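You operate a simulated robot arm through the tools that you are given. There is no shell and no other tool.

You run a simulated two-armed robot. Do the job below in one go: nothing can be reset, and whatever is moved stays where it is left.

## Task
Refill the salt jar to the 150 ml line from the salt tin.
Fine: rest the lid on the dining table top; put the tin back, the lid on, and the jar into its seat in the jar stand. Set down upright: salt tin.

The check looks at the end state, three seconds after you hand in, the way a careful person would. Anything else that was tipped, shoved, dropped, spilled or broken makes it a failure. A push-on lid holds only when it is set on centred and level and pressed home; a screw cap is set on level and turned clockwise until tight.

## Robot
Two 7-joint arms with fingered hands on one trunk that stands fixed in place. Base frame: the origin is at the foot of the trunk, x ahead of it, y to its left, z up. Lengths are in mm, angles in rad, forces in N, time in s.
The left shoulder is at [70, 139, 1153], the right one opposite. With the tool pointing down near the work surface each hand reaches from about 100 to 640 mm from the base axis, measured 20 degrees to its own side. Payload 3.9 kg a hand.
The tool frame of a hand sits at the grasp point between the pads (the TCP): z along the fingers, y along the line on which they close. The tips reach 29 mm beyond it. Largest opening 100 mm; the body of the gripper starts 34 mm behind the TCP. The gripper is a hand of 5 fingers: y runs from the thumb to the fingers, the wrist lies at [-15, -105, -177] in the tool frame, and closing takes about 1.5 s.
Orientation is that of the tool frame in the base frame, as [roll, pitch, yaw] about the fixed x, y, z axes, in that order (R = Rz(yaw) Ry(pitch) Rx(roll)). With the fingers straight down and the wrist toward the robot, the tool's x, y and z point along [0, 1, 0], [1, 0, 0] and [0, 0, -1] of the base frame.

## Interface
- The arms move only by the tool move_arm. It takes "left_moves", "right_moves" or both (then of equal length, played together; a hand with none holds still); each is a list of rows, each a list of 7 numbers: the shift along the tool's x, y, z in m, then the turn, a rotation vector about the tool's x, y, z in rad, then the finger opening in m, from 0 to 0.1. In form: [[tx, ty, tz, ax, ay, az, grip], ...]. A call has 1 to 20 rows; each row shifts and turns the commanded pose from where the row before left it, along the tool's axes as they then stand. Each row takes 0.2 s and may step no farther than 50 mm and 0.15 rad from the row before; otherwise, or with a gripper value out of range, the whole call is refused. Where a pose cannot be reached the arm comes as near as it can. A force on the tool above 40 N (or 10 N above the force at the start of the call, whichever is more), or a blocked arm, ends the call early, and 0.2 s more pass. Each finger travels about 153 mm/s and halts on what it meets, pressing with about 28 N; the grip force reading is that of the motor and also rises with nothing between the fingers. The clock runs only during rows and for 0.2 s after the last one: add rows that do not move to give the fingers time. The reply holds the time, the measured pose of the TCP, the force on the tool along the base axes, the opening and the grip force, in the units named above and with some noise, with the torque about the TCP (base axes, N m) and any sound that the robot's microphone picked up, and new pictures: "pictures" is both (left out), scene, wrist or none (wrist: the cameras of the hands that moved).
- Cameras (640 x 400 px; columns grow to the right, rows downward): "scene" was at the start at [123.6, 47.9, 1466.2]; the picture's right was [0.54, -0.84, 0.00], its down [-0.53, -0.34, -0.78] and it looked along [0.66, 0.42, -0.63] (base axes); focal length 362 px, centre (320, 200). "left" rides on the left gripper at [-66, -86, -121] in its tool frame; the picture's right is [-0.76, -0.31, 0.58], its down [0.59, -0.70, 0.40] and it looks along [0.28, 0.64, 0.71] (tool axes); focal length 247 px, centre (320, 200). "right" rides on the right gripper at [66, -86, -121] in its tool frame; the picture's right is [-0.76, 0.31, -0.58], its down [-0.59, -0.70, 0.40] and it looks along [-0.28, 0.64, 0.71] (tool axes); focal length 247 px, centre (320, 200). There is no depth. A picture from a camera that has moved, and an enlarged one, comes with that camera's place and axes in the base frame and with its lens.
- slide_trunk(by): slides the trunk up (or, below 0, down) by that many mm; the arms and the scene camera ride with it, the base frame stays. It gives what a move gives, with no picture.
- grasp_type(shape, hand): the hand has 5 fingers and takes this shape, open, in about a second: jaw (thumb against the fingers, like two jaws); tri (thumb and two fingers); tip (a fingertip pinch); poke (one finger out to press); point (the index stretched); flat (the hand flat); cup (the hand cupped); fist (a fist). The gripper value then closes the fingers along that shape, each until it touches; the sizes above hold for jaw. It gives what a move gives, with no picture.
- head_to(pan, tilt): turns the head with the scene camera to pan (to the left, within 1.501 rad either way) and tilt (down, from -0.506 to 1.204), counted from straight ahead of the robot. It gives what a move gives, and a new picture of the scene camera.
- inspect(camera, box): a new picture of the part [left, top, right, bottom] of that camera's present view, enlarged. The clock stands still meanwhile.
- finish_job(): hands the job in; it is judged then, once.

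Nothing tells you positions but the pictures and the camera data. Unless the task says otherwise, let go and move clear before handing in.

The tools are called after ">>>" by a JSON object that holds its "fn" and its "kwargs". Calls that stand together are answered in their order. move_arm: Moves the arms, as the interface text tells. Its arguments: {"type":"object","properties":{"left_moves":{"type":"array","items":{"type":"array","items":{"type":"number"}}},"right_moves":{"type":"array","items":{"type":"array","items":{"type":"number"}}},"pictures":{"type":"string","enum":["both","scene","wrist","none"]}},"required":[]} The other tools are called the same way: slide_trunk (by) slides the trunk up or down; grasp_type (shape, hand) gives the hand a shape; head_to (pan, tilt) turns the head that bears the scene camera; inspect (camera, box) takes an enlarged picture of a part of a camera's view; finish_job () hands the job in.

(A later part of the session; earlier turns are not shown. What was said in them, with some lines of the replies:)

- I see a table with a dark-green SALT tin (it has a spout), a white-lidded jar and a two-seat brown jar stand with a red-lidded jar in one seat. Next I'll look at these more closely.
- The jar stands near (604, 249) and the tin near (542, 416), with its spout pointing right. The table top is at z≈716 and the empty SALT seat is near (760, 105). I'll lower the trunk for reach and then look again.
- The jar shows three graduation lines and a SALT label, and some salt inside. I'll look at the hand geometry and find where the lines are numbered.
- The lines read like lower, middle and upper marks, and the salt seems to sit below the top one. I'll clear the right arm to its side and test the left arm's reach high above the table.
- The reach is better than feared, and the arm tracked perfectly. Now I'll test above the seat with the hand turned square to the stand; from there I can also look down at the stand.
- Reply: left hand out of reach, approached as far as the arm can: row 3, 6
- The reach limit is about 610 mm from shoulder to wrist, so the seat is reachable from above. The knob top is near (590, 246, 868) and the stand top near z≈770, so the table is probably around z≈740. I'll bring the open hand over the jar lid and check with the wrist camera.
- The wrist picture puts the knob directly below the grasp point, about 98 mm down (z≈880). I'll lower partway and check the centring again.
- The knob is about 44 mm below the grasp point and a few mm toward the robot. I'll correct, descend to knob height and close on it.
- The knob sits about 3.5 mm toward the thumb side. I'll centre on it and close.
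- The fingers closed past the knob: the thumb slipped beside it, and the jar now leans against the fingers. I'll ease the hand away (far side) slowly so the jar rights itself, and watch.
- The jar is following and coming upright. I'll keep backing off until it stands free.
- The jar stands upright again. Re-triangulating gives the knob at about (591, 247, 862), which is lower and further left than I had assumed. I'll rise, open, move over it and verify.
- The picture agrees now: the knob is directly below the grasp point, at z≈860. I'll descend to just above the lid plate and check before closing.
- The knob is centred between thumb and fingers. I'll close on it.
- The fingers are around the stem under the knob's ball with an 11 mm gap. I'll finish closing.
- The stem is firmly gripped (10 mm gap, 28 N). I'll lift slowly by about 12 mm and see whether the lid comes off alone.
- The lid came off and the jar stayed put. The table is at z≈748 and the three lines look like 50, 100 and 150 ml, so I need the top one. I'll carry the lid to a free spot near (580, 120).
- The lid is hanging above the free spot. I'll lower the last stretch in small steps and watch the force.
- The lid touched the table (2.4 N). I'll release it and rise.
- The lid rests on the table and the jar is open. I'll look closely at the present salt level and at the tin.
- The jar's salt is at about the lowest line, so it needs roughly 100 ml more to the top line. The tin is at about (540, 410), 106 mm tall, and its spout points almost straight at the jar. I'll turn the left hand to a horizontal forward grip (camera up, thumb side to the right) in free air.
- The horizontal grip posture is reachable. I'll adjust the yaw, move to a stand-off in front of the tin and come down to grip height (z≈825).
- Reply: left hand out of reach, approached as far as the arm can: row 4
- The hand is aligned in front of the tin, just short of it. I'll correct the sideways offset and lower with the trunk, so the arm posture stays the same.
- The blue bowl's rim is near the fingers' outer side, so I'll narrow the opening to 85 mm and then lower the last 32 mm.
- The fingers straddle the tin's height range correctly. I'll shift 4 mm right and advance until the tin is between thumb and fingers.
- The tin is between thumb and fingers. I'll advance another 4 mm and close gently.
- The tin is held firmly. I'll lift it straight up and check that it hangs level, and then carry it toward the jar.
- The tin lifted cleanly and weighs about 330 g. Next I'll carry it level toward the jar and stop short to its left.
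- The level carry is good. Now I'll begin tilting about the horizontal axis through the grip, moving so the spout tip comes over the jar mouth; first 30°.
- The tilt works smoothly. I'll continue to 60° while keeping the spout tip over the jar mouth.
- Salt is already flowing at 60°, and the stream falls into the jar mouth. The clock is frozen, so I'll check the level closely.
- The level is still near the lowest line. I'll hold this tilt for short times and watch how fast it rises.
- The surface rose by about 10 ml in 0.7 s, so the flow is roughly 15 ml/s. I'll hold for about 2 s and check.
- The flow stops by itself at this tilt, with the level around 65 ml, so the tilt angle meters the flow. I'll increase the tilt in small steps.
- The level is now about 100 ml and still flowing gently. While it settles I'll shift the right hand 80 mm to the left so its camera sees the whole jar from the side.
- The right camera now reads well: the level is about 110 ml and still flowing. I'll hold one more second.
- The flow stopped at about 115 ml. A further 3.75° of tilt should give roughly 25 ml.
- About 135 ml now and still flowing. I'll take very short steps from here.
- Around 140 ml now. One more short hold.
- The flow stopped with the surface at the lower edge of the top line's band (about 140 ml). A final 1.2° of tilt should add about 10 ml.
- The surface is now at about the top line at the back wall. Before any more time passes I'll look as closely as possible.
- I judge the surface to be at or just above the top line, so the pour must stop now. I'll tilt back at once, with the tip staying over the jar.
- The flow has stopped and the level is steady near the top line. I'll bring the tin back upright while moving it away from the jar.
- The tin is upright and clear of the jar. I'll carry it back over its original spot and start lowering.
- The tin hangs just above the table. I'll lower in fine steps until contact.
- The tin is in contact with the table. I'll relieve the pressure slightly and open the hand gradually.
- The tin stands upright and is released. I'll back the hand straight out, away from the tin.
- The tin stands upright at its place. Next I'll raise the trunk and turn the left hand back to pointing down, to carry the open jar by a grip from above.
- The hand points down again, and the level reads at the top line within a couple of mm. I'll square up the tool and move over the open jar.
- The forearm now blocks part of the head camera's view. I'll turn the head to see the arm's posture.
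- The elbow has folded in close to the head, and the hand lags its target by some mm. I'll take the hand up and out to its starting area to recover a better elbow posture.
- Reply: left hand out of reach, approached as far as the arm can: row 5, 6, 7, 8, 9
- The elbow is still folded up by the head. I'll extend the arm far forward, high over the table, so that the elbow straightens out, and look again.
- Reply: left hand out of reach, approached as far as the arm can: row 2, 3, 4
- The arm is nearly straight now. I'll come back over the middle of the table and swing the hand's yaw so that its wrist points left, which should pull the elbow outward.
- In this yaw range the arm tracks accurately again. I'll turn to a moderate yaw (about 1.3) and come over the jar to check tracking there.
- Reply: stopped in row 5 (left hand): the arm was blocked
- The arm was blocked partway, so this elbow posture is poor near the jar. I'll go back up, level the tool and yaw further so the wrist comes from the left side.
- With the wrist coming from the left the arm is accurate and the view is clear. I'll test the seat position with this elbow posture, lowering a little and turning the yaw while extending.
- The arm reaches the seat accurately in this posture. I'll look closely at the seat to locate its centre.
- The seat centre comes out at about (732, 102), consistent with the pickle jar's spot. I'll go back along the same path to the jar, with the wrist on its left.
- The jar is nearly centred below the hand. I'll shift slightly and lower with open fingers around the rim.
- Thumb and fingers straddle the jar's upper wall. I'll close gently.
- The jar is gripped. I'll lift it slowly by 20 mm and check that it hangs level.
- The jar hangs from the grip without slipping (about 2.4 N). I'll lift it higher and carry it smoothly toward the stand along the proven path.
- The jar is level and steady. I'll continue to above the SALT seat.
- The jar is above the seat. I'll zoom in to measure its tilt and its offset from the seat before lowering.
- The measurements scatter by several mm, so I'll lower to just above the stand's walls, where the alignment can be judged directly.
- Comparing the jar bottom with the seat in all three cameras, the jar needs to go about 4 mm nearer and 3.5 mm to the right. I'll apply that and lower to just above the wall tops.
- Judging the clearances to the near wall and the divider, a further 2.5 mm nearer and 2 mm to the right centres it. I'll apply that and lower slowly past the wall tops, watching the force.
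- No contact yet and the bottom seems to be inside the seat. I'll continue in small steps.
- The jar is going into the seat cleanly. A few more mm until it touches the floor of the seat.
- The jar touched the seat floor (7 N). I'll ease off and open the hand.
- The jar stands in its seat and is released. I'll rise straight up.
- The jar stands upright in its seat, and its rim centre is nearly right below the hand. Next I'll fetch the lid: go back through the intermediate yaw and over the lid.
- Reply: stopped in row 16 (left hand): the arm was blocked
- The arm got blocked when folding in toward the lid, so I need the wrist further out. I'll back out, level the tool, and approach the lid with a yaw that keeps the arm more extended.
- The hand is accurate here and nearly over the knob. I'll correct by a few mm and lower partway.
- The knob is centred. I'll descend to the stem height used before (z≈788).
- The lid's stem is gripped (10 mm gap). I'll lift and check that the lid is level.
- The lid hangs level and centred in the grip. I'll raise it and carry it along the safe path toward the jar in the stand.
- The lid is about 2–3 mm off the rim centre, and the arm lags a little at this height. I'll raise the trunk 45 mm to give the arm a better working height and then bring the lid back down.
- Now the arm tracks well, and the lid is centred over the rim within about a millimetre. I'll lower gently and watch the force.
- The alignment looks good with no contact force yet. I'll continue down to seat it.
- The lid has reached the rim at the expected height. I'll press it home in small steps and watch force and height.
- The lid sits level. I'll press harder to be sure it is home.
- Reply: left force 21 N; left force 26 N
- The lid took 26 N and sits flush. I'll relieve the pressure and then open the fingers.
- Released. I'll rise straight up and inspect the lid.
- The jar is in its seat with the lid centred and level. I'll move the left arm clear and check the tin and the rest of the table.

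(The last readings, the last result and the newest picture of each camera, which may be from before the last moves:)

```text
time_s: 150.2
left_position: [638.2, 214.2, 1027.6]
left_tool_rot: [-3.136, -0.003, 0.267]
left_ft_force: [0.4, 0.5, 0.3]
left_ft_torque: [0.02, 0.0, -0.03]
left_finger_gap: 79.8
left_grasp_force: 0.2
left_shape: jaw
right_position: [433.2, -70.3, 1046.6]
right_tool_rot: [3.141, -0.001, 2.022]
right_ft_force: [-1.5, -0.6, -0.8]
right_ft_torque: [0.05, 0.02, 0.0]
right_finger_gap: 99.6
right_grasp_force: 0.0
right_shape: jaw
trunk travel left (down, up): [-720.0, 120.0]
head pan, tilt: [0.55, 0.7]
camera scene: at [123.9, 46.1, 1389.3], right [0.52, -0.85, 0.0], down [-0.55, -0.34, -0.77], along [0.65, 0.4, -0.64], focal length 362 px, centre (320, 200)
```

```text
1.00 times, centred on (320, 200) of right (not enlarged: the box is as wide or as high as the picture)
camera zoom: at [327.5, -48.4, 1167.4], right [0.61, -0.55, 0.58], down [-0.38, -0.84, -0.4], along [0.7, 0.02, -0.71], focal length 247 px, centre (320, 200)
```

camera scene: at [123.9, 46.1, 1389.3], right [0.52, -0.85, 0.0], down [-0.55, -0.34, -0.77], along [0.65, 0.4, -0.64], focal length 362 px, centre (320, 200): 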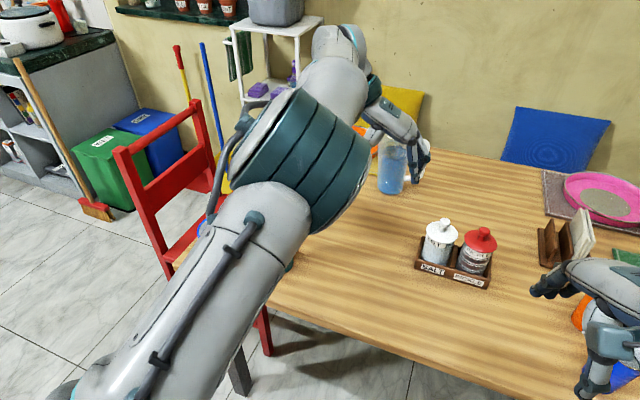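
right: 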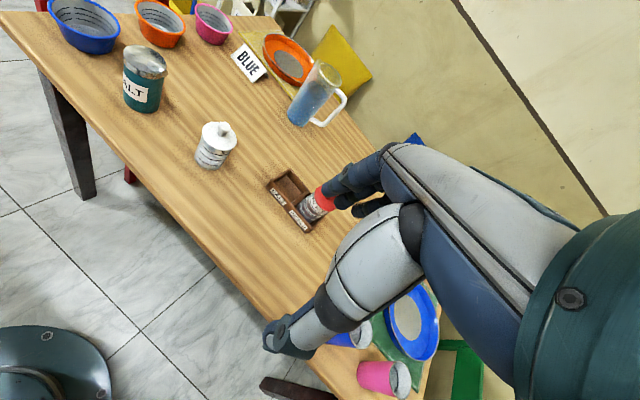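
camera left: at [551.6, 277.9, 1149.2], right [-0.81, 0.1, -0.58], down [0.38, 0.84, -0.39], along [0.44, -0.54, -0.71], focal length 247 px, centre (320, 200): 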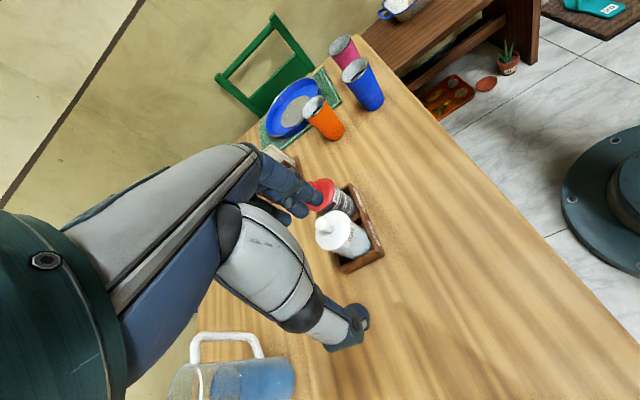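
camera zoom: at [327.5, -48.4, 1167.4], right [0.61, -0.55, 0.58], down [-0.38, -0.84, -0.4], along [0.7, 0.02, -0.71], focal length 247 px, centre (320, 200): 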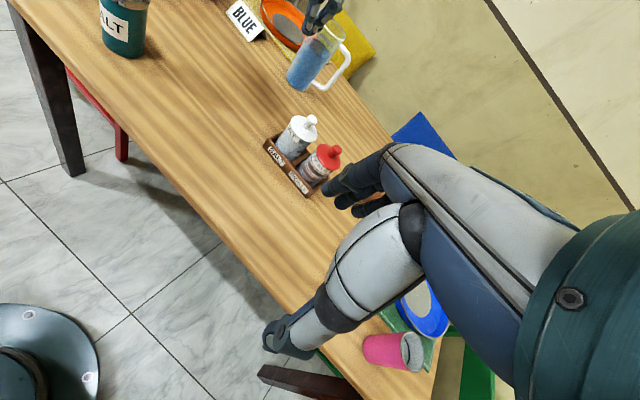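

The tin is upright on the table. I'll check the table for spilled salt and take a last look at the jar.

>>> {"fn": "inspect", "kwargs": {"camera": "right", "box": [90, 0, 270, 120]}}

>>> {"fn": "inspect", "kwargs": {"camera": "scene", "box": [400, 200, 510, 300]}}

>>> {"fn": "inspect", "kwargs": {"camera": "right", "box": [250, 100, 350, 200]}}

```text
3.33 times, centred on (180, 60) of right
camera zoom: at [327.5, -48.4, 1167.4], right [0.61, -0.55, 0.58], down [-0.38, -0.84, -0.4], along [0.7, 0.02, -0.71], focal length 823 px, centre (787, 667)
```

zoom: 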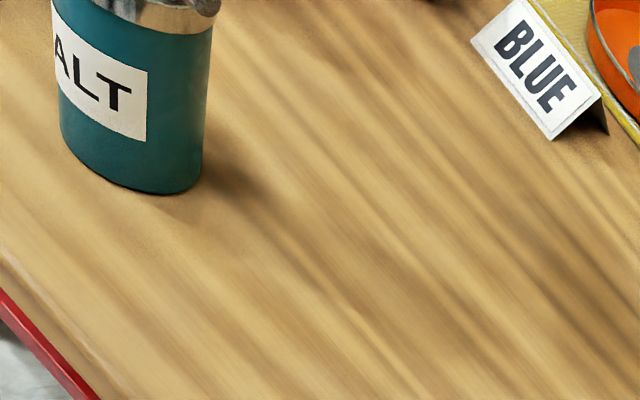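

```text
4.00 times, centred on (455, 250) of scene
camera zoom: at [123.9, 46.1, 1389.3], right [0.52, -0.85, 0.0], down [-0.55, -0.34, -0.77], along [0.65, 0.4, -0.64], focal length 1446 px, centre (-220, 0)
```

zoom: 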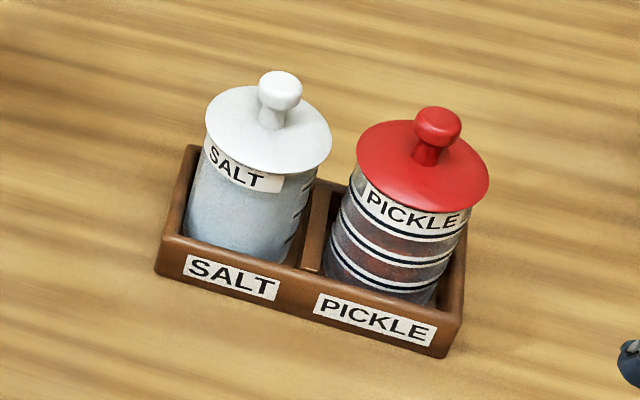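

```text
4.00 times, centred on (300, 150) of right
camera zoom: at [327.5, -48.4, 1167.4], right [0.61, -0.55, 0.58], down [-0.38, -0.84, -0.4], along [0.7, 0.02, -0.71], focal length 988 px, centre (400, 400)
```

zoom: 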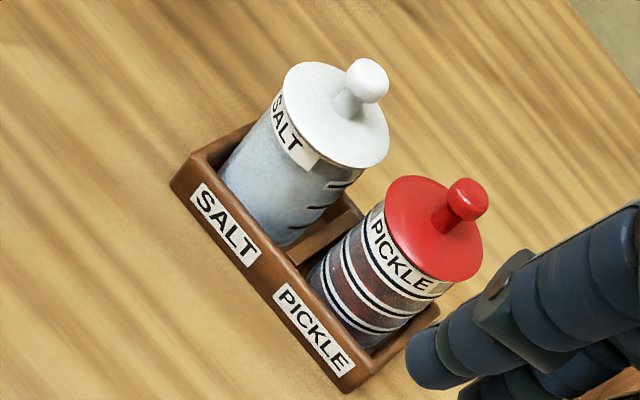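

The salt jar is filled to about its top line. It sits in its seat with the lid centred and level, the tin stands upright at its place, the table is clean and both hands are clear. I'll hand in the job.

>>> {"fn": "finish_job", "kwargs": {}}

```text
The job is handed in.
```

The salt jar is refilled to about its top line. Its lid is pressed on and it sits in the SALT seat of the jar stand. I handed the job in but have no verdict yet.

- **Fill level:** The lines carry no numbers. I took the top one as 150 ml because the line spacing and jar width gave about 50 ml per line. The surface reads at the line or 1–4 mm above it, so roughly 150–160 ml.
- **Lid:** I set it on centred and level and pressed it to 26 N. It looks flush all round.
- **Tin:** It stands upright a few millimetres from where it started.
- **Spills and other objects:** I saw no spilled salt, and nothing else looked moved or tipped.
- **Mishap early on:** My first grab at the lid knob missed and leaned the closed jar over. I eased it back upright without it falling or spilling.

Both hands are open and clear of everything.
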